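You operate a simulated robot arm through the tools that you are given. There is no shell and no other tool. Be economical: measure what you need, move in short steps, check, and stop when the job is done.

You run a simulated two-armed robot. Do the job below in one go: nothing can be reset, and whatever is moved stays where it is left.

Task
Stack the drink can labelled "Orange Soda" from the top of the steel workbench on top of the drink can that says "Lemon Lime". Put the bottle marked "Still Water" from the top of the steel workbench in the silver steel pot. Put the black-cage bearing on the drip tray. Stack the carton marked "bushings" from the top of the steel workbench on top of the carton labelled "rollers". Take the lid off the blue jar and lay it down on the top of the steel workbench. Close the workbench drawer. Put the sanding block on the wood stool away on the top of the steel workbench. Fetch the round pad and set it on top of the stepped ring. The order is free. Set down upright: round pad.

It is judged by the outcome, as a careful person would: the job done as asked, and still so three seconds after it is handed in. It fails if anything else is knocked over, pushed out of place, dropped, spilled or broken. Lids that push on must go on centred and level and be pressed home; caps that screw on are set level and turned clockwise until they are tight.

Robot
Two 7-joint arms with fingered hands on one trunk, on a base that drives. Base frame: it is fixed to the floor where the robot stands at the start and does not move with it; the origin is under the middle of the robot, x ahead of it, y to its left, z up; the surface under the hand at the start is at about z = 0.88. Readings come in m, rad, newtons and seconds.
The left shoulder is at the start at [0.2, 0.135, 1.07], the right one opposite. Places, roughly: black-cage bearing (4x4x2 cm) [0.5, -0.3, 0.9]; blue jar [1, -0.75, 1]; bottle, water bottle [0.75, 0, 1]; carton [0.75, -0.75, 1]; drink can [0.75, 0.25, 1]; drip tray (18x23 cm) [0.5, 0.26, 0.88]; round pad (5x5x5 cm) [-0.9, 1.1, 0.7]; sanding block (7x5x3 cm) [-1, -0.6, 0.5]; steel pot (16x16x9 cm) [0.7, -0.3, 0.9]; stepped ring (7x7x4 cm) [0.7, 0, 0.9]; top of the steel workbench [0.7, -0.4, 0.9]; workbench drawer [0.4, -1, 0.8]. Payload 4 kg a hand.
Tool frame (each hand has its own): the origin (TCP) lies between the finger pads and is the grasp point; the fingertips stand 0.025 m ahead of it; z points along the fingers, y is the line along which they close. Largest opening 0.088 m; the body of the gripper starts 0.029 m behind the TCP. The gripper is a hand of 4 fingers: y runs from the thumb to the fingers, the wrist lies at [-0.013, -0.106, -0.174] in the tool frame, and closing takes about 1.5 s.
Orientation is told as [roll, pitch, yaw] about the base's x, y, z axes, in that order, counted from this pose: with the fingers straight down and the wrist toward the robot, the tool's x, y and z point along [0, 1, 0], [1, 0, 0] and [0, 0, -1] of the base frame.

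Tools
- The arms move only by the tool send_rows. It takes "left_motion", "right_motion" or both (then of equal length, played together; a hand with none holds still); each is a list of rows, each a list of 6 numbers: the shift along the base's x, y, z in m, then the turn, a rotation vector about the base's x, y, z in rad. In form: [[x, y, z, ax, ay, az], ...]. A call has 1 to 12 rows; each row shifts and turns the commanded pose from where the row before left it. "left_gripper" and "right_gripper" are, for a hand that has rows, the finger opening in m, from 0 to 0.088, set as the call begins (left out, the last holds). Rows are played at 5 a second. More than 0.05 m and 0.15 rad between two rows, or a gripper value outside its range, and nothing of the call is played. Where a pose cannot be reached the arm comes as near as it can. A force on the tool above 40 N (or 10 N above the force at the start of the call, whichever is more), or a blocked arm, ends the call early, and 0.2 s more pass. The fingers move at their own pace (about 0.153 m/s each) and stop on an object; they squeeze with about 30 N. The grip force told is the motor's: it shows also when the fingers shut on nothing. Time passes only in rows, and 0.2 s behind the last, so rows that do not move let the fingers close. The reply holds the time, the measured pose of the TCP, the force on the tool along the base axes, the opening and the grip force, in the units named above and with some noise, with the torque about the TCP (base axes, N m) and any sound that the robot's microphone picked up.
- Cameras (640 x 400 px; columns grow to the right, rows downward): "scene" is now at [0.121, 0.0088, 1.672]; the picture's right is [-0.04, -1.00, 0.00], its down [-0.79, 0.03, -0.61] and it looks along [0.61, -0.03, -0.79] (base axes); focal length 214 px, centre (320, 200). "left" rides on the left gripper at [-0.064, -0.083, -0.098] in its tool frame; the picture's right is [-0.62, -0.37, 0.69], its down [0.71, -0.63, 0.30] and it looks along [0.32, 0.68, 0.65] (tool axes); focal length 265 px, centre (320, 200). "right" rides on the right gripper at [0.064, -0.083, -0.098] in its tool frame; the picture's right is [-0.62, 0.37, -0.69], its down [-0.71, -0.63, 0.30] and it looks along [-0.32, 0.68, 0.65] (tool axes); focal length 265 px, centre (320, 200). There is no depth. A picture from a camera that has moved, and an enlarged one, comes with that camera's place and axes in the base frame and with its lens. The place of the scene camera against the robot may be out by one fixed shift of up to 0.025 m in any direction.
- capture(camera): a new picture of that camera. No time passes.
- lift_body(by): slides the trunk up (or, below 0, down) by that many m; the arms and the scene camera ride with it, the base frame stays. It gives what a move gives, with no picture.
- steer(legs): drives the robot by 1 to 6 legs, each [ahead, left, turn to the left] in m, m and rad, along the robot's own axes; the way and the turn of a leg run together, so that a leg with both is an arc; at most 1.5 m and 3.142 rad a leg. The arms and the cameras ride along, it lands a little off, and it stops where it bumps. It gives what a move gives.
- move_fingers(index, middle, ring, thumb_bend, thumb_turn, hand): sets how far each is bent, from 0 (flat) to 1 (curled in); at 0.3 the hand is open as for a grip, at 0.7 the pads meet at the TCP. One left out holds its place. A second passes; each finger stops where it meets its share of the squeeze, and holds until it gets a number again. A gripper value or a shape takes the hand back. It gives what a move gives, with no picture; readings hold the bend of each and the force on the fingers (four entries, about 0 where the hand has none), thumb and palm. thumb_turn goes from beside the hand (0) to across from the fingers (1), as for a grip.
- set_grasp(shape, hand): the hand has 4 fingers and takes this shape, open, in about a second: jaw (thumb against the fingers, like two jaws); tri (thumb and two fingers); tip (a fingertip pinch); poke (one finger out to press); point (the index stretched); flat (the hand flat); cup (the hand cupped); fist (a fist). The gripper value then closes the fingers along that shape, each until it touches; the sizes above hold for jaw. It gives what a move gives, with no picture.
- head_to(pan, tilt): turns the head with the scene camera to pan (to the left, within 1.693 rad either way) and tilt (down, from -0.506 to 1.204), counted from straight ahead of the robot. It gives what a move gives.
- inspect(camera, box): a new picture of the part [left, top, right, bottom] of that camera's present view, enlarged. No time passes.
- hand_in(): hands the job in; it is judged then, once.

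Work in short steps. Places have to be worked out from the pictures, the camera data and where the tool is seen: move nearer, look again, correct. Check each grasp and each placing, and mend what went wrong. You have 207 turns and 202 pictures in all, those below and enlarged ones among them. Open the grippers and draw the arms clear of the work before you hand the job in, unless the task says otherwise; then end with one line.

The tools are called after "Call:" by a JSON object that holds its "op" and its "data". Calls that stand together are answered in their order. send_rows: Moves the arms, as the interface text tells. Its arguments: {"type":"object","properties":{"left_motion":{"type":"array","items":{"type":"array","items":{"type":"number"}}},"left_gripper":{"type":"number"},"right_motion":{"type":"array","items":{"type":"array","items":{"type":"number"}}},"right_gripper":{"type":"number"}},"required":[]} The other tools are called the same way: lift_body (by) slides the trunk up or down; set_grasp (shape, hand) gives the hand a shape; move_fingers (index, middle, ring, thumb_bend, thumb_turn, hand) moves the fingers one by one; steer (legs) drives the base; head_to (pan, tilt) turns the head that bears the scene camera; capture (camera) takes a picture; inspect (camera, box) takes an enlarged picture of a part of a camera's view; hand_in () hands the job in.

At the start:

```text
t: 0.0
left_eef_pos: [0.5669, 0.0949, 1.283]
left_tcp_rot: [0.0, 0.001, 0.001]
left_wrist_force: [0.8, 0.6, 1.0]
left_wrist_torque: [-0.01, 0.03, 0.01]
left_gripper_width: 0.0878
left_gripper_force: 0.0
left_shape: jaw
left_bend: [0.3, 0.3, 0.3, 0.3, 0.98]
left_finger forces: [0.0, 0.1, 0.1, 0.0, 0.0, 0.1]
right_eef_pos: [0.5085, -0.3833, 1.2896]
right_tcp_rot: [-0.002, 0.0, 0.001]
right_wrist_force: [0.6, -0.2, -0.5]
right_wrist_torque: [0.0, 0.02, 0.01]
right_gripper_width: 0.0879
right_gripper_force: 0.1
right_shape: jaw
right_bend: [0.3, 0.3, 0.3, 0.3, 0.98]
right_finger forces: [0.0, 0.1, 0.1, 0.0, 0.1, 0.0]
trunk travel left (down, up): [-0.675, 0.095]
robot x, y, heading: [-0.002, -0.0004, 0.002]
head pan, tilt: [-0.042, 0.918]
```

scene: 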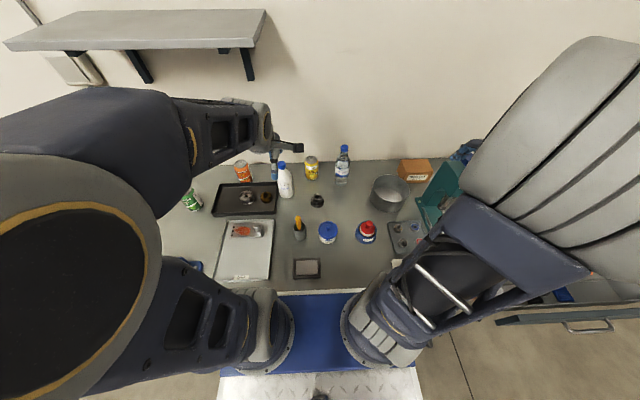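
right: 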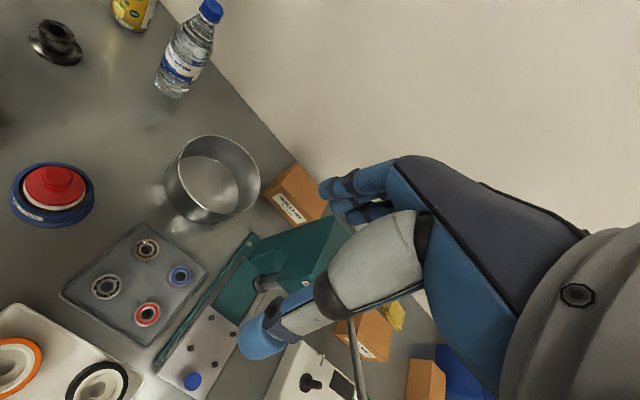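
left: 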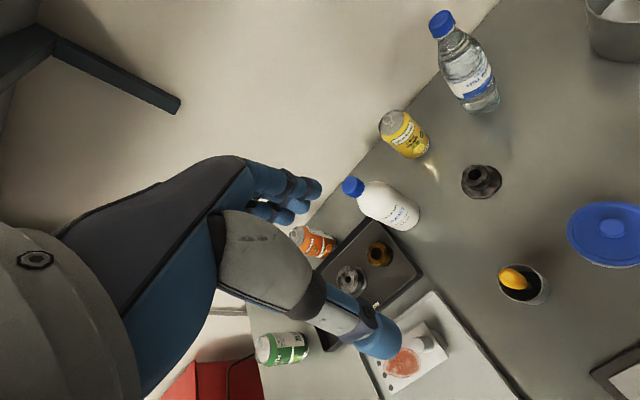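

The arms partly hide the bench. I enlarge the scene view to identify the objects.

Call:
{"op": "inspect", "data": {"camera": "scene", "box": [160, 130, 320, 290]}}

Call:
{"op": "inspect", "data": {"camera": "scene", "box": [300, 130, 460, 290]}}

Call:
{"op": "inspect", "data": {"camera": "right", "box": [0, 200, 480, 400]}}

Call:
{"op": "inspect", "data": {"camera": "left", "box": [240, 80, 560, 400]}}

```text
2.50 times, centred on (240, 210) of scene
camera zoom: at [0.121, 0.0088, 1.672], right [-0.04, -1.0, 0.0], down [-0.79, 0.03, -0.61], along [0.61, -0.03, -0.79], focal length 536 px, centre (520, 175)
```

zoom: 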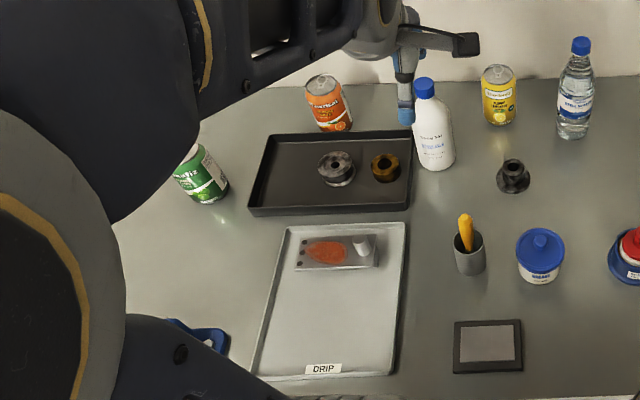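

```text
2.50 times, centred on (380, 210) of scene
camera zoom: at [0.121, 0.0088, 1.672], right [-0.04, -1.0, 0.0], down [-0.79, 0.03, -0.61], along [0.61, -0.03, -0.79], focal length 536 px, centre (170, 175)
```

zoom: 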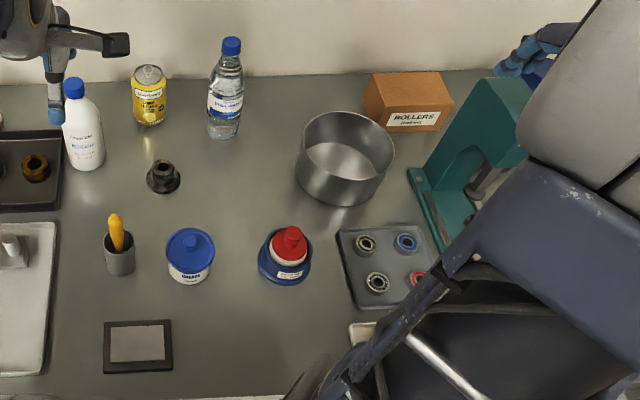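

```text
1.33 times, centred on (240, 300) of right
camera zoom: at [0.4254, -0.3182, 1.3875], right [0.37, -0.62, 0.69], down [-0.63, -0.71, -0.3], along [0.68, -0.32, -0.65], focal length 354 px, centre (427, 67)
```

zoom: 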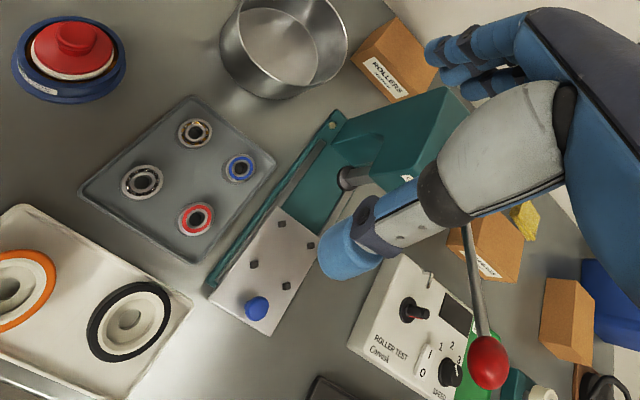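

```text
1.25 times, centred on (400, 240) of left
camera zoom: at [0.4826, 0.0311, 1.379], right [-0.37, -0.62, -0.69], down [-0.63, 0.71, -0.3], along [0.68, 0.32, -0.65], focal length 332 px, centre (220, 150)
```

zoom: 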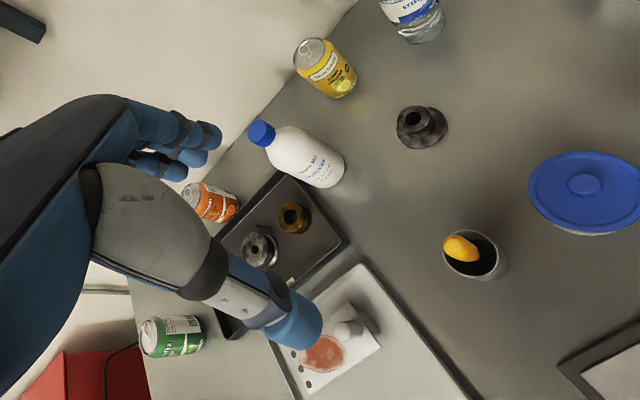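

I pan the head to the right and left to see the rest of the bench.

Call:
{"op": "head_to", "data": {"pan": -0.9, "tilt": 0.75}}

Call:
{"op": "capture", "data": {"camera": "scene"}}

Call:
{"op": "head_to", "data": {"pan": 0.8, "tilt": 0.75}}

Call:
{"op": "capture", "data": {"camera": "scene"}}

```text
t: 1.2
left_eef_pos: [0.565, 0.0956, 1.282]
left_tcp_rot: [0.0, -0.001, -0.001]
left_wrist_force: [0.8, 0.2, -0.1]
left_wrist_torque: [0.02, -0.03, 0.02]
left_gripper_width: 0.0876
left_gripper_force: 0.2
left_shape: jaw
left_bend: [0.3, 0.3, 0.3, 0.3, 0.98]
left_finger forces: [0.0, 0.0, 0.0, 0.0, 0.0, 0.0]
right_eef_pos: [0.5093, -0.3839, 1.2912]
right_tcp_rot: [0.0, 0.001, 0.0]
right_wrist_force: [-0.2, 0.4, -1.0]
right_wrist_torque: [-0.03, 0.02, 0.01]
right_gripper_width: 0.0877
right_gripper_force: 0.0
right_shape: jaw
right_bend: [0.3, 0.3, 0.3, 0.3, 0.98]
right_finger forces: [0.0, 0.0, 0.0, 0.0, 0.0, 0.0]
trunk travel left (down, up): [-0.675, 0.095]
robot x, y, heading: [0.0052, -0.0019, 0.001]
head pan, tilt: [-0.901, 0.75]
```

```text
194 pictures are left
camera scene: at [0.0981, -0.053, 1.6852], right [-0.78, -0.62, 0.0], down [-0.42, 0.53, -0.73], along [0.45, -0.57, -0.68], focal length 214 px, centre (320, 200)
```

scene: 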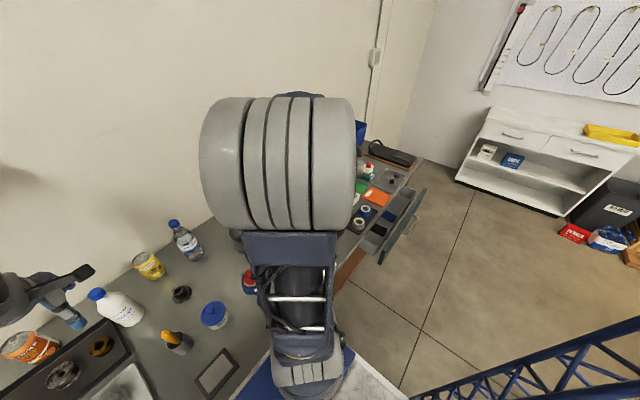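

```text
t: 2.9
left_eef_pos: [0.5665, 0.0946, 1.2814]
left_tcp_rot: [0.0, 0.002, 0.001]
left_wrist_force: [-0.3, -0.3, 0.4]
left_wrist_torque: [-0.04, 0.0, -0.03]
left_gripper_width: 0.0878
left_gripper_force: 0.1
left_shape: jaw
left_bend: [0.3, 0.3, 0.3, 0.3, 0.98]
left_finger forces: [0.1, 0.0, 0.0, 0.0, 0.0, 0.0]
right_eef_pos: [0.5095, -0.3843, 1.2901]
right_tcp_rot: [0.0, 0.001, 0.002]
right_wrist_force: [0.9, -0.3, 0.1]
right_wrist_torque: [-0.02, -0.03, 0.03]
right_gripper_width: 0.0872
right_gripper_force: 0.1
right_shape: jaw
right_bend: [0.3, 0.3, 0.3, 0.3, 0.98]
right_finger forces: [0.0, 0.1, 0.0, 0.0, 0.0, 0.0]
trunk travel left (down, up): [-0.675, 0.095]
robot x, y, heading: [0.0006, -0.0011, 0.002]
head pan, tilt: [0.799, 0.75]
```

```text
193 pictures are left
camera scene: at [0.1044, 0.0713, 1.6852], right [0.72, -0.7, 0.0], down [-0.48, -0.49, -0.73], along [0.51, 0.52, -0.68], focal length 214 px, centre (320, 200)
```

scene: 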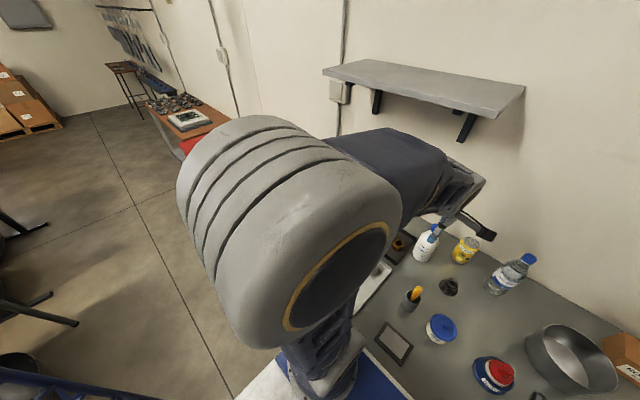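

I zoom on the can labels and bottle labels from the left hand camera.

Call:
{"op": "inspect", "data": {"camera": "left", "box": [360, 0, 520, 160]}}

Call:
{"op": "inspect", "data": {"camera": "left", "box": [230, 180, 430, 380]}}

Call:
{"op": "inspect", "data": {"camera": "right", "box": [50, 200, 250, 400]}}

Call:
{"op": "inspect", "data": {"camera": "right", "box": [260, 150, 480, 400]}}

```text
2.50 times, centred on (440, 80) of left
camera zoom: at [0.4826, 0.0311, 1.379], right [-0.37, -0.62, -0.69], down [-0.63, 0.71, -0.3], along [0.68, 0.32, -0.65], focal length 664 px, centre (20, 500)
```

zoom: 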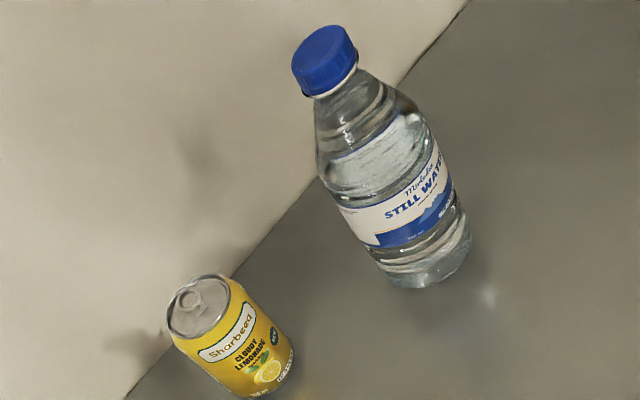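

```text
2.00 times, centred on (330, 280) of left
camera zoom: at [0.4826, 0.0311, 1.379], right [-0.37, -0.62, -0.69], down [-0.63, 0.71, -0.3], along [0.68, 0.32, -0.65], focal length 531 px, centre (300, 40)
```

zoom: 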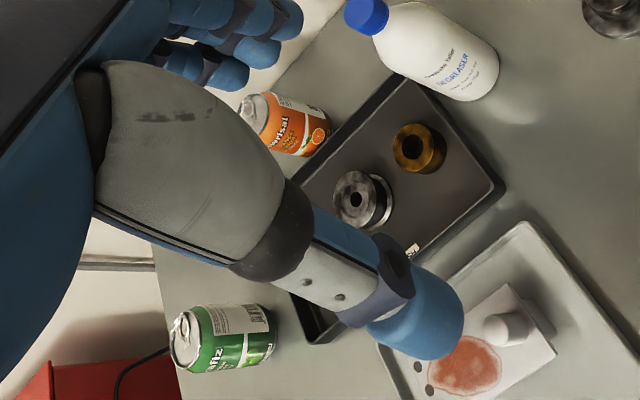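

```text
2.00 times, centred on (150, 300) of right
camera zoom: at [0.4254, -0.3182, 1.3875], right [0.37, -0.62, 0.69], down [-0.63, -0.71, -0.3], along [0.68, -0.32, -0.65], focal length 531 px, centre (660, 0)
```

zoom: 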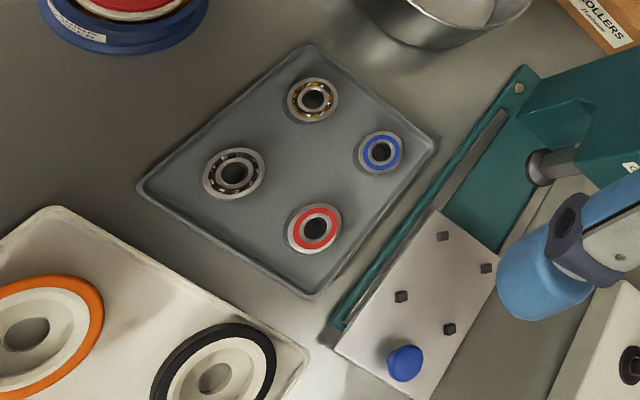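

```text
1.60 times, centred on (370, 275) of right
camera zoom: at [0.4254, -0.3182, 1.3875], right [0.37, -0.62, 0.69], down [-0.63, -0.71, -0.3], along [0.68, -0.32, -0.65], focal length 425 px, centre (240, 80)
```

zoom: 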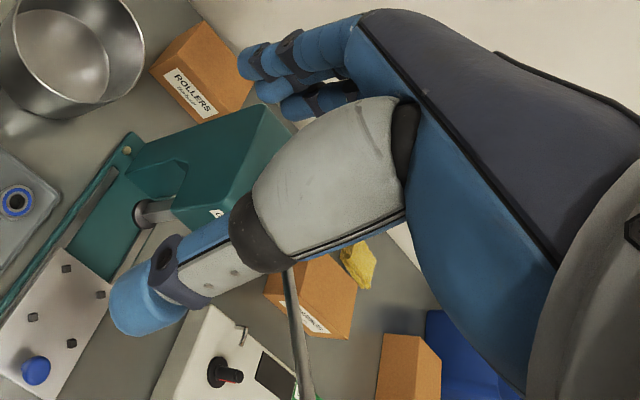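

Green can is presumably Lemon Lime (I'll confirm); black-cage bearing looks to be near (0.49, -0.34). I bring the right hand above it to look closer.

Call:
{"op": "send_rows", "data": {"right_motion": [[0, 0.02, -0.04, 0, 0, 0], [-0.01, 0.02, -0.045, 0, 0, 0], [-0.008, 0, -0.045, 0, 0, 0], [0, 0, -0.045, 0, 0, 0], [0, 0, -0.045, 0, 0, 0], [0, 0, 0, 0, 0, 0]], "right_gripper": 0.075}}

Call:
{"op": "capture", "data": {"camera": "right"}}

Call:
{"op": "inspect", "data": {"camera": "left", "box": [240, 310, 330, 380]}}

```text
refused: row 2 steps farther than a row can; nothing moved
```

```text
188 pictures are left
camera right: at [0.4254, -0.3182, 1.3875], right [0.37, -0.62, 0.69], down [-0.63, -0.71, -0.3], along [0.68, -0.32, -0.65], focal length 265 px, centre (320, 200)
```

right: 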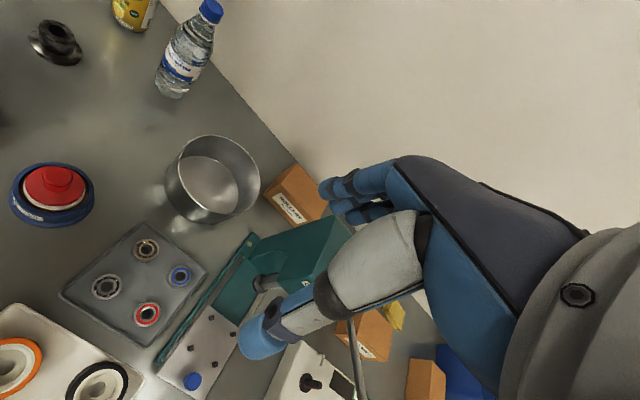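

```text
5.71 times, centred on (285, 345) of left
camera zoom: at [0.4826, 0.0311, 1.379], right [-0.37, -0.62, -0.69], down [-0.63, 0.71, -0.3], along [0.68, 0.32, -0.65], focal length 1517 px, centre (520, -629)
```

zoom: 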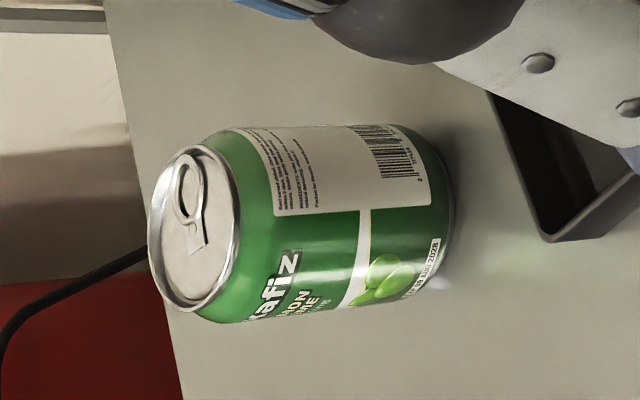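

Green can reads "…MON …ME" – Lemon Lime. I resend the motion with smaller steps.

Call:
{"op": "send_rows", "data": {"right_motion": [[0, 0.02, -0.04, 0, 0, 0], [-0.008, 0.02, -0.042, 0, 0, 0], [-0.008, 0, -0.045, 0, 0, 0], [0, 0, -0.045, 0, 0, 0], [0, 0, -0.045, 0, 0, 0], [0, 0, -0.03, 0, 0, 0], [0, 0, 0, 0, 0, 0]], "right_gripper": 0.075}}

Call:
{"op": "capture", "data": {"camera": "right"}}

```text
t: 4.5
left_eef_pos: [0.5662, 0.0954, 1.2822]
left_tcp_rot: [-0.001, -0.001, 0.001]
left_wrist_force: [0.6, -0.7, -0.4]
left_wrist_torque: [0.01, -0.02, 0.01]
left_gripper_width: 0.0876
left_gripper_force: 0.0
left_shape: jaw
left_bend: [0.3, 0.3, 0.3, 0.3, 0.98]
left_finger forces: [0.0, 0.1, 0.0, 0.0, 0.0, 0.0]
right_eef_pos: [0.4945, -0.3436, 1.0443]
right_tcp_rot: [-0.002, -0.001, 0.001]
right_wrist_force: [0.6, 0.2, 0.2]
right_wrist_torque: [-0.01, 0.04, 0.0]
right_gripper_width: 0.0751
right_gripper_force: 0.1
right_shape: jaw
right_bend: [0.28, 0.33, 0.3, 0.43, 0.98]
right_finger forces: [0.0, 0.0, 0.0, 0.0, 0.0, 0.1]
trunk travel left (down, up): [-0.675, 0.095]
robot x, y, heading: [-0.0009, 0.0008, 0.002]
head pan, tilt: [0.799, 0.75]
```

```text
186 pictures are left
camera right: at [0.4103, -0.2781, 1.1416], right [0.37, -0.62, 0.69], down [-0.63, -0.71, -0.3], along [0.68, -0.32, -0.65], focal length 265 px, centre (320, 200)
```

right: 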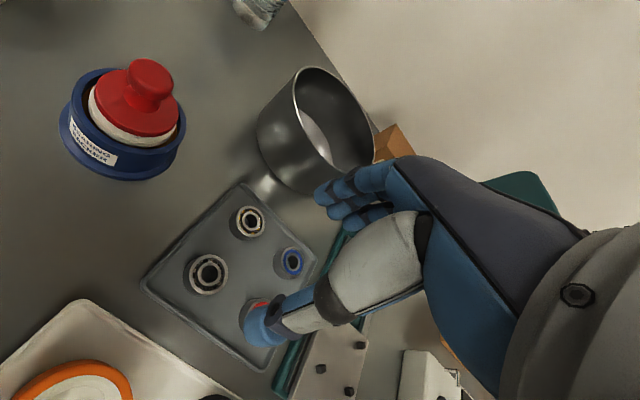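

Bearing centre works out at (0.491, -0.338). I narrow the fingers and descend to about z 0.93, then look.

Call:
{"op": "send_rows", "data": {"right_motion": [[-0.003, 0.0055, -0.04, 0, 0, 0], [0, 0, -0.04, 0, 0, 0], [0, 0, -0.025, 0, 0, 0], [0, 0, 0, 0, 0, 0]], "right_gripper": 0.064}}

Call:
{"op": "capture", "data": {"camera": "right"}}

```text
t: 5.5
left_eef_pos: [0.565, 0.0955, 1.2833]
left_tcp_rot: [-0.002, 0.001, 0.0]
left_wrist_force: [-0.3, 0.8, -0.2]
left_wrist_torque: [-0.02, 0.02, 0.04]
left_gripper_width: 0.0878
left_gripper_force: 0.1
left_shape: jaw
left_bend: [0.3, 0.3, 0.3, 0.3, 0.98]
left_finger forces: [0.1, 0.0, 0.0, 0.1, 0.0, 0.0]
right_eef_pos: [0.4884, -0.3358, 0.9379]
right_tcp_rot: [0.001, -0.001, -0.001]
right_wrist_force: [1.0, -0.5, 0.1]
right_wrist_torque: [0.02, -0.02, 0.0]
right_gripper_width: 0.0642
right_gripper_force: 0.2
right_shape: jaw
right_bend: [0.27, 0.36, 0.33, 0.56, 0.99]
right_finger forces: [0.1, 0.0, 0.1, 0.1, 0.0, 0.1]
trunk travel left (down, up): [-0.675, 0.095]
robot x, y, heading: [0.0002, -0.0012, -0.002]
head pan, tilt: [0.799, 0.75]
```

```text
185 pictures are left
camera right: at [0.4058, -0.2716, 1.0347], right [0.37, -0.62, 0.69], down [-0.63, -0.71, -0.3], along [0.68, -0.32, -0.65], focal length 265 px, centre (320, 200)
```

right: 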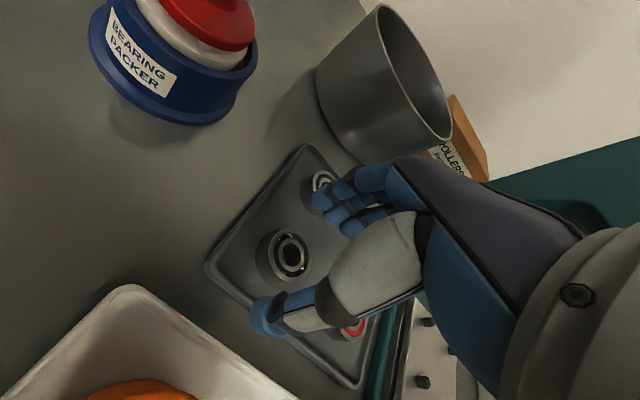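

Aligned (bearing at (0.489, -0.337)). Descend to 0.912 and close.

Call:
{"op": "send_rows", "data": {"right_motion": [[0, -0.001, -0.013, 0, 0, 0], [0, 0, -0.013, 0, 0, 0], [0, 0, 0, 0, 0, 0]]}}

Call:
{"op": "capture", "data": {"camera": "right"}}

```text
t: 6.3
left_eef_pos: [0.5669, 0.0954, 1.2824]
left_tcp_rot: [-0.001, 0.001, 0.0]
left_wrist_force: [0.0, 0.0, -0.1]
left_wrist_torque: [0.03, 0.02, -0.04]
left_gripper_width: 0.0876
left_gripper_force: 0.1
left_shape: jaw
left_bend: [0.3, 0.3, 0.3, 0.3, 0.98]
left_finger forces: [0.1, 0.1, 0.0, 0.0, 0.0, 0.0]
right_eef_pos: [0.49, -0.3388, 0.9124]
right_tcp_rot: [-0.002, 0.0, 0.002]
right_wrist_force: [0.2, 0.0, -0.9]
right_wrist_torque: [-0.01, -0.05, 0.01]
right_gripper_width: 0.0643
right_gripper_force: 0.0
right_shape: jaw
right_bend: [0.27, 0.36, 0.33, 0.56, 0.99]
right_finger forces: [0.1, 0.0, 0.1, 0.0, 0.0, 0.0]
trunk travel left (down, up): [-0.675, 0.095]
robot x, y, heading: [0.0003, 0.0014, 0.0]
head pan, tilt: [0.799, 0.75]
```

```text
184 pictures are left
camera right: at [0.4056, -0.2731, 1.0096], right [0.37, -0.62, 0.69], down [-0.63, -0.71, -0.3], along [0.68, -0.32, -0.65], focal length 265 px, centre (320, 200)
```

right: 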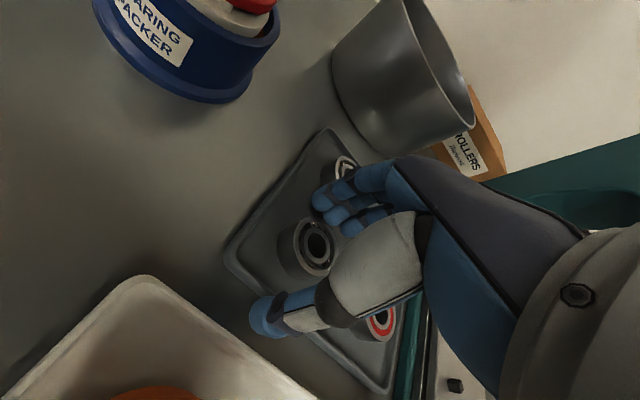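

No contact; bearing between thumb and fingers. Close the grip.

Call:
{"op": "send_rows", "data": {"right_motion": [[0, 0, 0, 0, 0, 0], [0, 0, 0, 0, 0, 0], [0, 0, 0, 0, 0, 0], [0, 0, 0, 0, 0, 0], [0, 0, 0, 0, 0, 0], [0, 0, 0, 0, 0, 0]], "right_gripper": 0.02}}

Call:
{"op": "capture", "data": {"camera": "right"}}

```text
t: 7.7
left_eef_pos: [0.5662, 0.0959, 1.2824]
left_tcp_rot: [0.001, -0.001, 0.002]
left_wrist_force: [-0.6, -0.4, -0.4]
left_wrist_torque: [-0.03, 0.04, -0.02]
left_gripper_width: 0.0877
left_gripper_force: 0.0
left_shape: jaw
left_bend: [0.3, 0.3, 0.3, 0.3, 0.98]
left_finger forces: [0.1, 0.0, 0.1, 0.0, 0.0, 0.0]
right_eef_pos: [0.4882, -0.3385, 0.9129]
right_tcp_rot: [0.001, 0.0, -0.002]
right_wrist_force: [-12.4, 1.2, 4.6]
right_wrist_torque: [0.03, 0.36, -0.02]
right_gripper_width: 0.0433
right_gripper_force: 0.1
right_shape: jaw
right_bend: [0.73, 0.57, 0.55, 0.63, 1.0]
right_finger forces: [0.0, 0.0, 0.0, 0.0, 13.0, 0.0]
trunk travel left (down, up): [-0.675, 0.095]
robot x, y, heading: [0.0033, 0.0009, -0.001]
head pan, tilt: [0.799, 0.75]
```

```text
183 pictures are left
camera right: at [0.4051, -0.2731, 1.0099], right [0.37, -0.62, 0.69], down [-0.63, -0.71, -0.3], along [0.68, -0.32, -0.65], focal length 265 px, centre (320, 200)
```

right: 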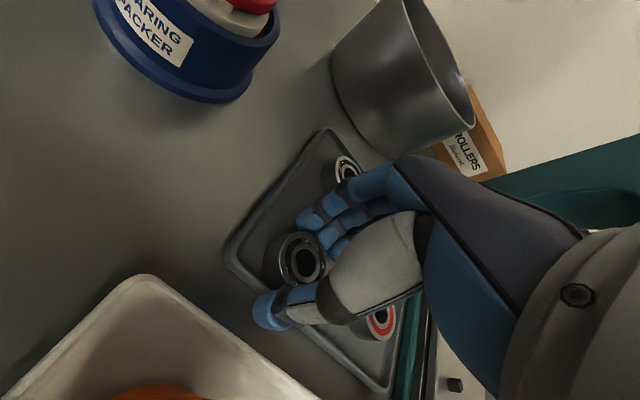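

The thumb touches but the fingers show no force yet; let the grip finish closing.

Call:
{"op": "send_rows", "data": {"right_motion": [[0, 0, 0, 0, 0, 0], [0, 0, 0, 0, 0, 0], [0, 0, 0, 0, 0, 0], [0, 0, 0, 0, 0, 0], [0, 0, 0, 0, 0, 0]], "right_gripper": 0.015}}

Call:
{"op": "inspect", "data": {"camera": "right", "box": [220, 140, 420, 340]}}

```text
t: 8.9
left_eef_pos: [0.5657, 0.0956, 1.2819]
left_tcp_rot: [0.0, 0.001, 0.001]
left_wrist_force: [0.3, 0.2, 0.0]
left_wrist_torque: [-0.02, -0.02, -0.01]
left_gripper_width: 0.0877
left_gripper_force: 0.1
left_shape: jaw
left_bend: [0.3, 0.3, 0.3, 0.3, 0.98]
left_finger forces: [0.0, 0.1, 0.0, 0.1, 0.0, 0.0]
right_eef_pos: [0.4894, -0.3377, 0.9127]
right_tcp_rot: [0.001, -0.001, 0.0]
right_wrist_force: [-11.5, 1.0, 4.5]
right_wrist_torque: [-0.01, 0.41, -0.07]
right_gripper_width: 0.0428
right_gripper_force: 0.1
right_shape: jaw
right_bend: [0.73, 0.6, 0.58, 0.62, 1.0]
right_finger forces: [0.0, 0.0, 0.1, 0.0, 13.2, 0.0]
trunk travel left (down, up): [-0.675, 0.095]
robot x, y, heading: [-0.0024, 0.0034, -0.002]
head pan, tilt: [0.799, 0.75]
```

```text
2.00 times, centred on (320, 240) of right
camera zoom: at [0.4051, -0.2731, 1.0099], right [0.37, -0.62, 0.69], down [-0.63, -0.71, -0.3], along [0.68, -0.32, -0.65], focal length 531 px, centre (320, 120)
```

zoom: 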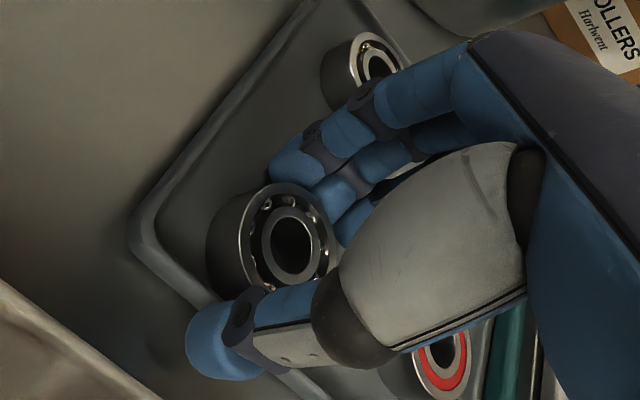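

The fingers appear to touch behind the bearing. I test with a small lift.

Call:
{"op": "send_rows", "data": {"right_motion": [[0, 0, 0.015, 0, 0, 0], [0, 0, 0.02, 0, 0, 0], [0, 0, 0, 0, 0, 0]]}}

Call:
{"op": "inspect", "data": {"camera": "right", "box": [220, 140, 420, 340]}}

```text
t: 9.7
left_eef_pos: [0.5649, 0.0951, 1.2818]
left_tcp_rot: [0.001, 0.0, -0.001]
left_wrist_force: [-0.4, -1.0, -0.2]
left_wrist_torque: [0.02, 0.0, 0.01]
left_gripper_width: 0.0875
left_gripper_force: 0.1
left_shape: jaw
left_bend: [0.3, 0.3, 0.3, 0.3, 0.98]
left_finger forces: [0.1, 0.0, 0.0, 0.1, 0.0, 0.1]
right_eef_pos: [0.4914, -0.3388, 0.9476]
right_tcp_rot: [-0.002, -0.001, 0.0]
right_wrist_force: [0.0, 0.0, -0.4]
right_wrist_torque: [-0.01, 0.02, 0.0]
right_gripper_width: 0.0237
right_gripper_force: 30.0
right_shape: jaw
right_bend: [0.73, 0.56, 0.63, 0.73, 1.0]
right_finger forces: [17.8, 10.3, 0.1, 0.0, 27.7, 0.0]
trunk travel left (down, up): [-0.675, 0.095]
robot x, y, heading: [0.004, -0.0004, 0.002]
head pan, tilt: [0.799, 0.75]
```

```text
2.00 times, centred on (320, 240) of right
camera zoom: at [0.4071, -0.2727, 1.0448], right [0.37, -0.62, 0.69], down [-0.63, -0.71, -0.3], along [0.68, -0.32, -0.65], focal length 531 px, centre (320, 120)
```

zoom: 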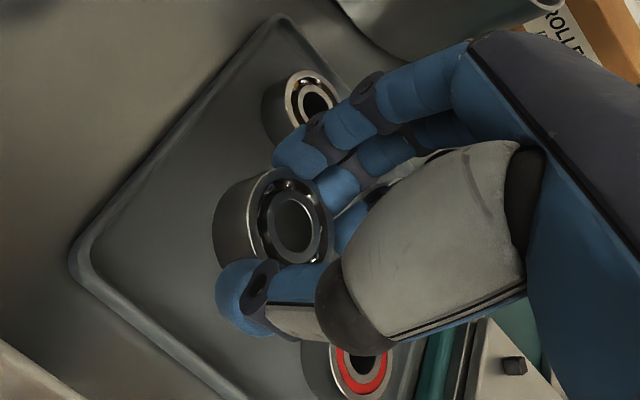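

The bearing is held (30 N between index/middle and thumb). Lift it to about z 1.13 and drive left 0.55 m so the right hand comes over the drip tray.

Call:
{"op": "send_rows", "data": {"right_motion": [[0, 0, 0.04, 0, 0, 0], [0, 0, 0.045, 0, 0, 0], [0, 0, 0.045, 0, 0, 0], [0, 0, 0.045, 0, 0, 0], [0, 0, 0, 0, 0, 0]]}}

Call:
{"op": "steer", "data": {"legs": [[0, 0.57, 0]]}}

Call:
{"op": "capture", "data": {"camera": "right"}}

Call:
{"op": "capture", "data": {"camera": "left"}}

```text
t: 10.9
left_eef_pos: [0.5654, 0.0952, 1.2821]
left_tcp_rot: [0.0, 0.001, 0.0]
left_wrist_force: [-0.2, -0.3, 0.0]
left_wrist_torque: [0.0, 0.03, -0.03]
left_gripper_width: 0.0874
left_gripper_force: 0.0
left_shape: jaw
left_bend: [0.3, 0.3, 0.3, 0.3, 0.98]
left_finger forces: [0.0, 0.1, 0.0, 0.0, 0.0, 0.1]
right_eef_pos: [0.4912, -0.3396, 1.1204]
right_tcp_rot: [0.002, -0.001, 0.0]
right_wrist_force: [-0.4, 0.0, -1.1]
right_wrist_torque: [0.0, 0.01, -0.02]
right_gripper_width: 0.0236
right_gripper_force: 29.2
right_shape: jaw
right_bend: [0.73, 0.56, 0.63, 0.73, 1.0]
right_finger forces: [17.8, 10.7, 0.0, 0.0, 27.8, 0.0]
trunk travel left (down, up): [-0.675, 0.095]
robot x, y, heading: [0.002, 0.0051, 0.007]
head pan, tilt: [0.799, 0.75]
```

```text
t: 12.9
left_eef_pos: [0.5672, 0.3287, 1.2844]
left_tcp_rot: [0.006, 0.001, -0.02]
left_wrist_force: [0.4, 0.6, 0.1]
left_wrist_torque: [-0.01, 0.0, -0.02]
left_gripper_width: 0.0878
left_gripper_force: 0.1
left_shape: jaw
left_bend: [0.3, 0.3, 0.3, 0.3, 0.98]
left_finger forces: [0.1, 0.0, 0.1, 0.0, 0.1, 0.0]
right_eef_pos: [0.4844, -0.1025, 1.1211]
right_tcp_rot: [0.002, 0.001, -0.018]
right_wrist_force: [0.2, -0.5, -0.5]
right_wrist_torque: [0.01, 0.03, -0.02]
right_gripper_width: 0.0232
right_gripper_force: 30.0
right_shape: jaw
right_bend: [0.73, 0.56, 0.63, 0.73, 1.0]
right_finger forces: [17.9, 10.7, 0.0, 0.0, 27.7, 0.0]
trunk travel left (down, up): [-0.675, 0.095]
robot x, y, heading: [0.003, 0.2513, -0.017]
head pan, tilt: [0.799, 0.75]
stopped in leg 1: the robot was blocked; the commanded pose is now the measured one
```

```text
180 pictures are left
camera right: at [0.4025, -0.0365, 1.2185], right [0.36, -0.63, 0.69], down [-0.64, -0.7, -0.31], along [0.68, -0.34, -0.65], focal length 265 px, centre (320, 200)
```

right: 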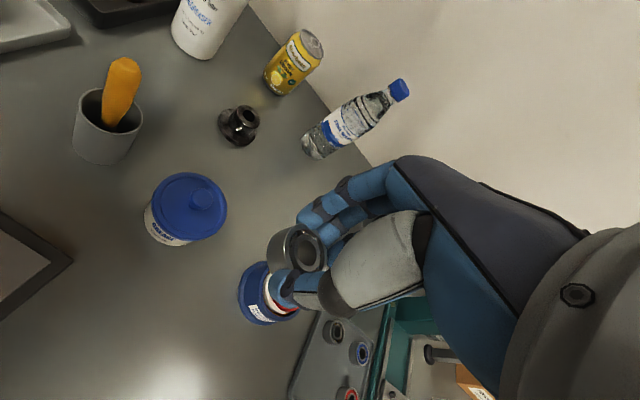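

```text
179 pictures are left
camera left: at [0.4827, 0.2647, 1.3803], right [-0.38, -0.61, -0.7], down [-0.61, 0.73, -0.3], along [0.69, 0.31, -0.65], focal length 265 px, centre (320, 200)
```

left: 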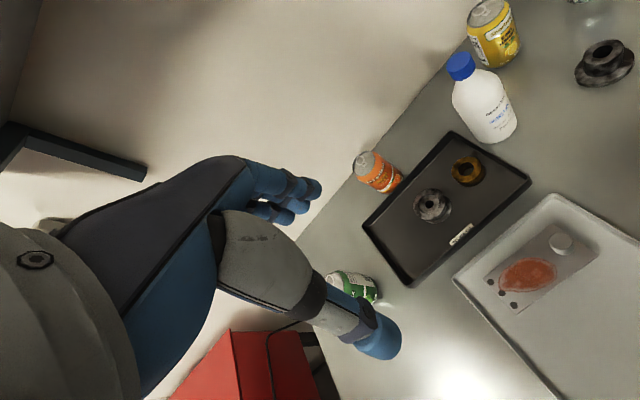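

Blocked at y=0.25. I look down-left to see what blocks.

Call:
{"op": "head_to", "data": {"pan": 1.3, "tilt": 1.0}}

Call:
{"op": "capture", "data": {"camera": "scene"}}

Call:
{"op": "head_to", "data": {"pan": 0.0, "tilt": 1.2}}

Call:
{"op": "capture", "data": {"camera": "scene"}}

```text
t: 13.8
left_eef_pos: [0.5676, 0.3276, 1.2843]
left_tcp_rot: [0.007, -0.002, -0.021]
left_wrist_force: [0.2, 0.6, 0.6]
left_wrist_torque: [0.0, -0.02, 0.0]
left_gripper_width: 0.0878
left_gripper_force: 0.0
left_shape: jaw
left_bend: [0.3, 0.3, 0.3, 0.3, 0.98]
left_finger forces: [0.0, 0.0, 0.0, 0.0, 0.1, 0.0]
right_eef_pos: [0.4848, -0.1025, 1.1195]
right_tcp_rot: [0.007, -0.003, -0.019]
right_wrist_force: [0.9, 0.6, -0.8]
right_wrist_torque: [-0.02, 0.0, -0.02]
right_gripper_width: 0.0237
right_gripper_force: 29.5
right_shape: jaw
right_bend: [0.73, 0.56, 0.63, 0.73, 1.0]
right_finger forces: [17.9, 10.7, 0.1, 0.0, 27.9, 0.0]
trunk travel left (down, up): [-0.675, 0.095]
robot x, y, heading: [0.0024, 0.2531, -0.015]
head pan, tilt: [1.3, 1.0]
```

```text
178 pictures are left
camera scene: at [0.0657, 0.3182, 1.6669], right [0.96, -0.29, 0.0], down [-0.24, -0.8, -0.55], along [0.16, 0.52, -0.84], focal length 214 px, centre (320, 200)
```

scene: 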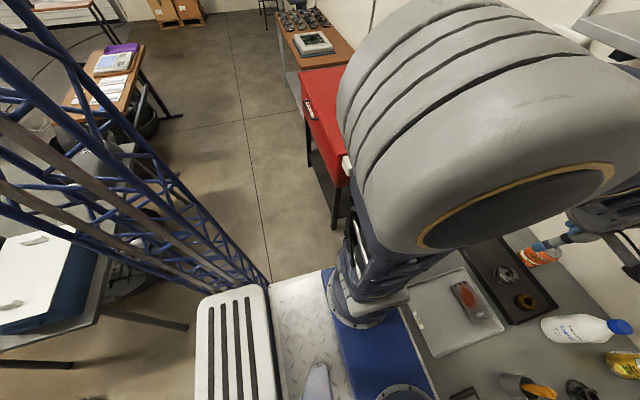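

```text
t: 15.3
left_eef_pos: [0.569, 0.3256, 1.2829]
left_tcp_rot: [0.006, -0.001, -0.018]
left_wrist_force: [0.0, -0.7, 0.0]
left_wrist_torque: [0.01, 0.02, -0.01]
left_gripper_width: 0.0877
left_gripper_force: 0.0
left_shape: jaw
left_bend: [0.3, 0.3, 0.3, 0.3, 0.98]
left_finger forces: [0.0, 0.0, 0.0, 0.0, 0.0, 0.1]
right_eef_pos: [0.486, -0.1029, 1.1193]
right_tcp_rot: [0.006, 0.0, -0.018]
right_wrist_force: [0.8, 0.4, -0.9]
right_wrist_torque: [0.01, 0.0, -0.03]
right_gripper_width: 0.0234
right_gripper_force: 29.9
right_shape: jaw
right_bend: [0.73, 0.56, 0.63, 0.73, 1.0]
right_finger forces: [17.9, 10.6, 0.0, 0.1, 27.9, 0.1]
trunk travel left (down, up): [-0.675, 0.095]
robot x, y, heading: [0.0069, 0.2508, -0.017]
head pan, tilt: [0.0, 1.201]
```

```text
177 pictures are left
camera scene: at [0.1032, 0.2501, 1.6541], right [-0.02, -1.0, -0.01], down [-0.93, 0.02, -0.36], along [0.36, 0.0, -0.93], focal length 214 px, centre (320, 200)
```

scene: 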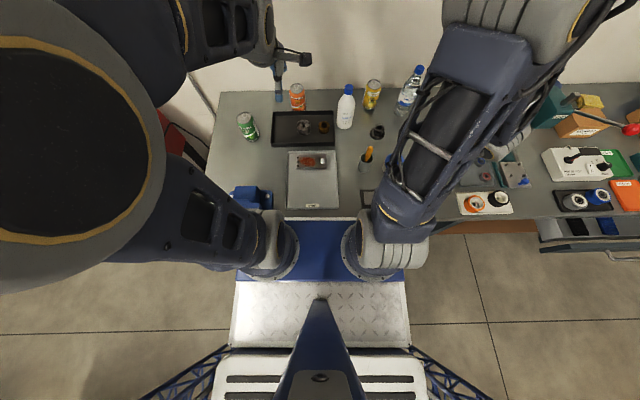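

The base seems blocked by the bench's front left leg. I back off 0.2 m, then shift 0.3 m left.

Call:
{"op": "steer", "data": {"legs": [[-0.2, 0, 0.017], [0, 0.3, 0]]}}

Call:
{"op": "capture", "data": {"camera": "right"}}

Call:
{"op": "capture", "data": {"camera": "scene"}}

```text
t: 15.9
left_eef_pos: [0.5691, 0.3275, 1.2823]
left_tcp_rot: [0.004, -0.001, -0.022]
left_wrist_force: [0.0, 1.1, -0.6]
left_wrist_torque: [-0.04, 0.02, 0.03]
left_gripper_width: 0.0878
left_gripper_force: 0.1
left_shape: jaw
left_bend: [0.3, 0.3, 0.3, 0.3, 0.98]
left_finger forces: [0.0, 0.0, 0.0, 0.0, 0.1, 0.1]
right_eef_pos: [0.485, -0.1035, 1.1209]
right_tcp_rot: [0.002, 0.001, -0.021]
right_wrist_force: [-0.8, -0.3, -0.1]
right_wrist_torque: [0.02, -0.01, -0.01]
right_gripper_width: 0.0237
right_gripper_force: 29.6
right_shape: jaw
right_bend: [0.73, 0.56, 0.63, 0.73, 1.0]
right_finger forces: [17.8, 10.7, 0.0, 0.0, 27.8, 0.0]
trunk travel left (down, up): [-0.675, 0.095]
robot x, y, heading: [0.0083, 0.2434, -0.02]
head pan, tilt: [0.0, 1.201]
stopped in leg 1: the robot was blocked; the commanded pose is now the measured one
```

```text
176 pictures are left
camera right: at [0.4034, -0.0365, 1.2179], right [0.36, -0.63, 0.69], down [-0.64, -0.7, -0.31], along [0.68, -0.34, -0.65], focal length 265 px, centre (320, 200)
```

right: 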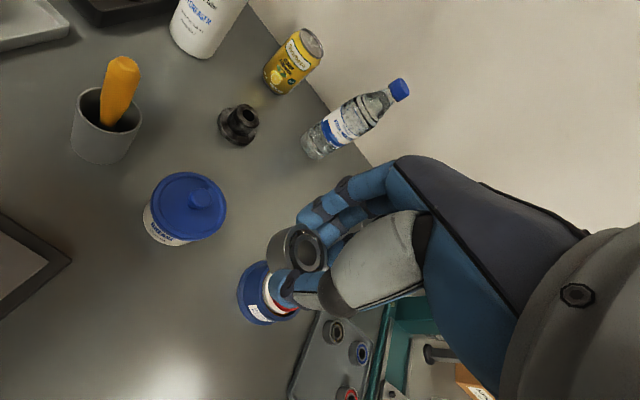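

```text
175 pictures are left
camera scene: at [0.1038, 0.2526, 1.6536], right [-0.02, -1.0, 0.0], down [-0.93, 0.02, -0.36], along [0.36, 0.0, -0.93], focal length 214 px, centre (320, 200)
```

scene: 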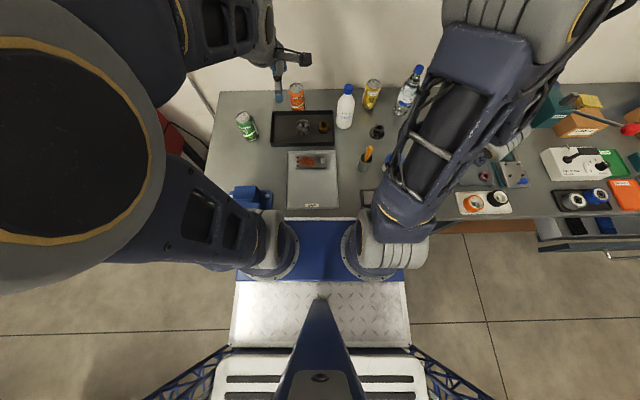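

Still in contact; first move a little right, then back.

Call:
{"op": "steer", "data": {"legs": [[0, -0.06, 0]]}}

Call:
{"op": "steer", "data": {"legs": [[-0.2, 0, 0]]}}

```text
t: 16.9
left_eef_pos: [0.5698, 0.2729, 1.2823]
left_tcp_rot: [0.0, 0.002, -0.021]
left_wrist_force: [0.6, 0.3, 1.1]
left_wrist_torque: [-0.01, 0.01, 0.0]
left_gripper_width: 0.0875
left_gripper_force: 0.0
left_shape: jaw
left_bend: [0.3, 0.3, 0.3, 0.3, 0.98]
left_finger forces: [0.0, 0.0, 0.1, 0.0, 0.1, 0.1]
right_eef_pos: [0.4849, -0.1592, 1.1209]
right_tcp_rot: [-0.002, 0.002, -0.02]
right_wrist_force: [0.2, 0.5, -1.1]
right_wrist_torque: [0.02, 0.01, 0.01]
right_gripper_width: 0.0236
right_gripper_force: 29.9
right_shape: jaw
right_bend: [0.73, 0.56, 0.63, 0.73, 1.0]
right_finger forces: [17.9, 10.7, 0.0, 0.1, 27.7, 0.1]
trunk travel left (down, up): [-0.675, 0.095]
robot x, y, heading: [0.001, 0.1861, -0.018]
head pan, tilt: [0.0, 1.201]
```

```text
t: 18.5
left_eef_pos: [0.3689, 0.2757, 1.2823]
left_tcp_rot: [0.0, 0.0, -0.019]
left_wrist_force: [0.0, 0.0, -0.9]
left_wrist_torque: [-0.02, 0.03, -0.04]
left_gripper_width: 0.088
left_gripper_force: 0.1
left_shape: jaw
left_bend: [0.3, 0.3, 0.3, 0.3, 0.98]
left_finger forces: [0.0, 0.1, 0.0, 0.0, 0.0, 0.0]
right_eef_pos: [0.2869, -0.1548, 1.1199]
right_tcp_rot: [-0.001, 0.001, -0.017]
right_wrist_force: [0.0, 0.6, -0.8]
right_wrist_torque: [0.02, -0.01, -0.02]
right_gripper_width: 0.0239
right_gripper_force: 30.1
right_shape: jaw
right_bend: [0.73, 0.56, 0.63, 0.73, 1.0]
right_finger forces: [17.9, 10.7, 0.1, 0.0, 27.8, 0.0]
trunk travel left (down, up): [-0.675, 0.095]
robot x, y, heading: [-0.1979, 0.1911, -0.02]
head pan, tilt: [0.0, 1.201]
```

Now free. Move left 0.3 m.

Call:
{"op": "steer", "data": {"legs": [[0, 0.3, 0.02]]}}

Call:
{"op": "capture", "data": {"camera": "scene"}}

```text
t: 20.5
left_eef_pos: [0.3682, 0.5935, 1.2825]
left_tcp_rot: [0.001, 0.001, 0.008]
left_wrist_force: [0.3, 0.5, -0.9]
left_wrist_torque: [0.03, -0.02, -0.01]
left_gripper_width: 0.0876
left_gripper_force: 0.1
left_shape: jaw
left_bend: [0.3, 0.3, 0.3, 0.3, 0.98]
left_finger forces: [0.0, 0.0, 0.0, 0.1, 0.1, 0.1]
right_eef_pos: [0.2969, 0.1599, 1.1206]
right_tcp_rot: [-0.002, 0.002, 0.01]
right_wrist_force: [-0.5, 0.1, -0.6]
right_wrist_torque: [-0.03, -0.02, -0.04]
right_gripper_width: 0.0237
right_gripper_force: 30.3
right_shape: jaw
right_bend: [0.73, 0.56, 0.63, 0.73, 1.0]
right_finger forces: [17.9, 10.7, 0.0, 0.0, 27.9, 0.0]
trunk travel left (down, up): [-0.675, 0.095]
robot x, y, heading: [-0.2009, 0.493, 0.012]
head pan, tilt: [0.0, 1.201]
```

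```text
174 pictures are left
camera scene: at [-0.0949, 0.5059, 1.6535], right [0.01, -1.0, 0.0], down [-0.93, -0.01, -0.36], along [0.36, 0.0, -0.93], focal length 214 px, centre (320, 200)
```

scene: 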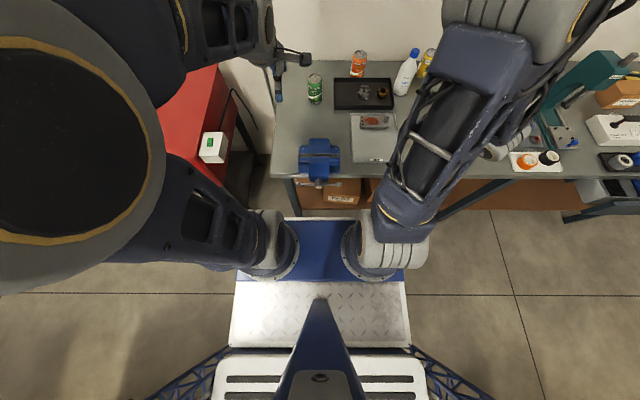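

The drip tray spans about x 0.37–0.63, y 0.19–0.37 with a plate on its back; its free front is near (0.46, 0.28). Move the right hand there at height.

Call:
{"op": "send_rows", "data": {"right_motion": [[0.04, 0.03, 0, 0, 0, 0], [0.04, 0.03, 0, 0, 0, 0], [0.04, 0.03, 0, 0, 0, 0], [0.04, 0.03, 0, 0, 0, 0], [0, 0, -0.04, 0, 0, 0], [0, 0, -0.04, 0, 0, 0], [0, 0, 0, 0, 0, 0]]}}

Call:
{"op": "capture", "data": {"camera": "right"}}

```text
t: 22.1
left_eef_pos: [0.3669, 0.5936, 1.2819]
left_tcp_rot: [0.001, -0.001, 0.01]
left_wrist_force: [0.1, 0.2, -0.3]
left_wrist_torque: [-0.01, 0.02, -0.01]
left_gripper_width: 0.0878
left_gripper_force: 0.1
left_shape: jaw
left_bend: [0.3, 0.3, 0.3, 0.3, 0.98]
left_finger forces: [0.0, 0.1, 0.0, 0.0, 0.1, 0.0]
right_eef_pos: [0.4567, 0.2809, 1.043]
right_tcp_rot: [-0.001, 0.0, 0.011]
right_wrist_force: [-0.2, 0.4, -1.1]
right_wrist_torque: [0.0, -0.02, 0.01]
right_gripper_width: 0.0236
right_gripper_force: 30.6
right_shape: jaw
right_bend: [0.73, 0.56, 0.63, 0.73, 1.0]
right_finger forces: [17.9, 10.7, 0.0, 0.0, 27.7, 0.1]
trunk travel left (down, up): [-0.675, 0.095]
robot x, y, heading: [-0.1951, 0.4963, 0.013]
head pan, tilt: [0.0, 1.201]
```

```text
173 pictures are left
camera right: at [0.3728, 0.3457, 1.1403], right [0.38, -0.62, 0.69], down [-0.62, -0.72, -0.3], along [0.69, -0.32, -0.65], focal length 265 px, centre (320, 200)
```

right: 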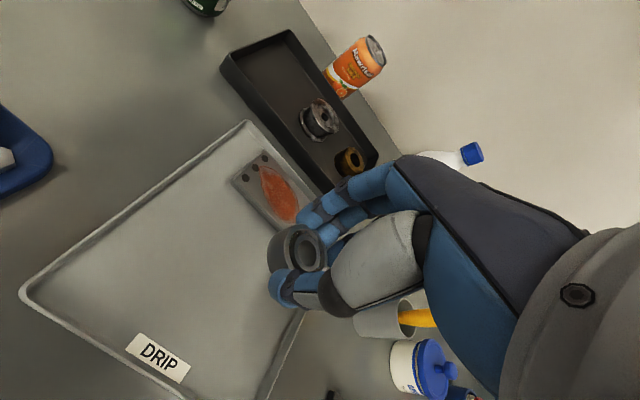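

The spot under the hand is free tray; I shift 2 cm toward the robot and lower gently to about 0.92.

Call:
{"op": "send_rows", "data": {"right_motion": [[-0.02, 0.01, -0.03, 0, 0, 0], [0, 0, -0.04, 0, 0, 0], [0, 0, -0.03, 0, 0, 0], [0, 0, -0.02, 0, 0, 0], [0, 0, -0.005, 0, 0, 0], [0, 0, 0, 0, 0, 0]]}}

Call:
{"op": "capture", "data": {"camera": "right"}}

```text
t: 22.7
left_eef_pos: [0.3658, 0.5999, 1.2778]
left_tcp_rot: [0.01, 0.012, 0.012]
left_wrist_force: [0.8, 0.8, -0.6]
left_wrist_torque: [-0.03, 0.0, 0.01]
left_gripper_width: 0.0875
left_gripper_force: 0.1
left_shape: jaw
left_bend: [0.3, 0.3, 0.3, 0.3, 0.98]
left_finger forces: [0.1, 0.1, 0.0, 0.0, 0.0, 0.0]
right_eef_pos: [0.4353, 0.2906, 0.9816]
right_tcp_rot: [0.002, -0.006, 0.008]
right_wrist_force: [-0.1, -0.1, -0.8]
right_wrist_torque: [-0.02, -0.05, 0.0]
right_gripper_width: 0.0236
right_gripper_force: 30.1
right_shape: jaw
right_bend: [0.73, 0.56, 0.63, 0.73, 1.0]
right_finger forces: [18.0, 10.9, 0.1, 0.1, 27.8, 0.0]
trunk travel left (down, up): [-0.675, 0.095]
robot x, y, heading: [-0.1969, 0.4944, 0.012]
head pan, tilt: [0.0, 1.201]
stopped in row 3 (left hand): the force on the tool passed its limit at 98 N (the readings are from after the stop); the commanded pose is now the measured one
```

```text
172 pictures are left
camera right: at [0.351, 0.3559, 1.0796], right [0.37, -0.62, 0.69], down [-0.62, -0.72, -0.31], along [0.69, -0.32, -0.65], focal length 265 px, centre (320, 200)
```

right: 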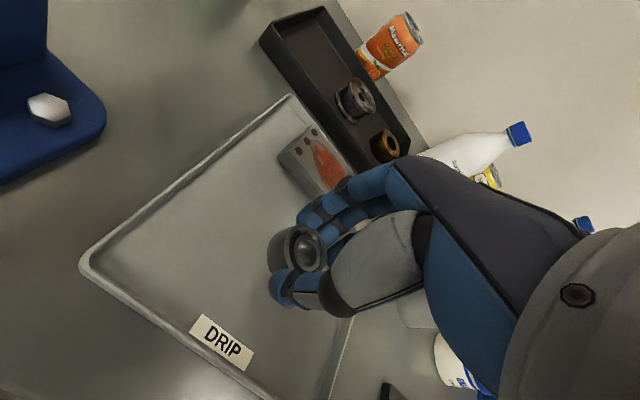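

The stop came from the left arm being nudged by the right arm. I move the left hand well out of the way to the left and up.

Call:
{"op": "send_rows", "data": {"left_motion": [[0, 0.03, 0.02, 0, 0, 0], [0, 0.04, 0.02, 0, 0, 0], [0, 0.045, 0, 0, 0, 0], [0, 0.045, 0, 0, 0, 0], [0, 0.045, 0, 0, 0, 0], [0, 0, 0, 0, 0, 0]]}}

Call:
{"op": "capture", "data": {"camera": "scene"}}

```text
t: 24.1
left_eef_pos: [0.364, 0.8038, 1.3139]
left_tcp_rot: [0.012, 0.012, 0.012]
left_wrist_force: [-0.1, 0.1, 0.5]
left_wrist_torque: [0.0, -0.02, -0.01]
left_gripper_width: 0.0874
left_gripper_force: 0.0
left_shape: jaw
left_bend: [0.3, 0.3, 0.3, 0.3, 0.98]
left_finger forces: [0.0, 0.0, 0.0, 0.1, 0.0, 0.1]
right_eef_pos: [0.4356, 0.2914, 0.9822]
right_tcp_rot: [0.004, -0.006, 0.009]
right_wrist_force: [-0.6, -0.4, -1.4]
right_wrist_torque: [-0.01, -0.02, -0.02]
right_gripper_width: 0.0237
right_gripper_force: 29.9
right_shape: jaw
right_bend: [0.73, 0.56, 0.63, 0.73, 1.0]
right_finger forces: [18.0, 10.8, 0.0, 0.0, 27.7, 0.0]
trunk travel left (down, up): [-0.675, 0.095]
robot x, y, heading: [-0.2011, 0.4927, 0.008]
head pan, tilt: [0.0, 1.201]
```

```text
171 pictures are left
camera scene: at [-0.0949, 0.5059, 1.6535], right [0.01, -1.0, 0.0], down [-0.93, -0.01, -0.36], along [0.36, 0.0, -0.93], focal length 214 px, centre (320, 200)
```

scene: 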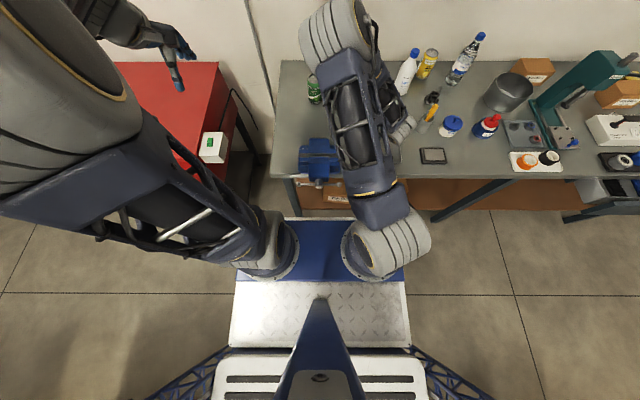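

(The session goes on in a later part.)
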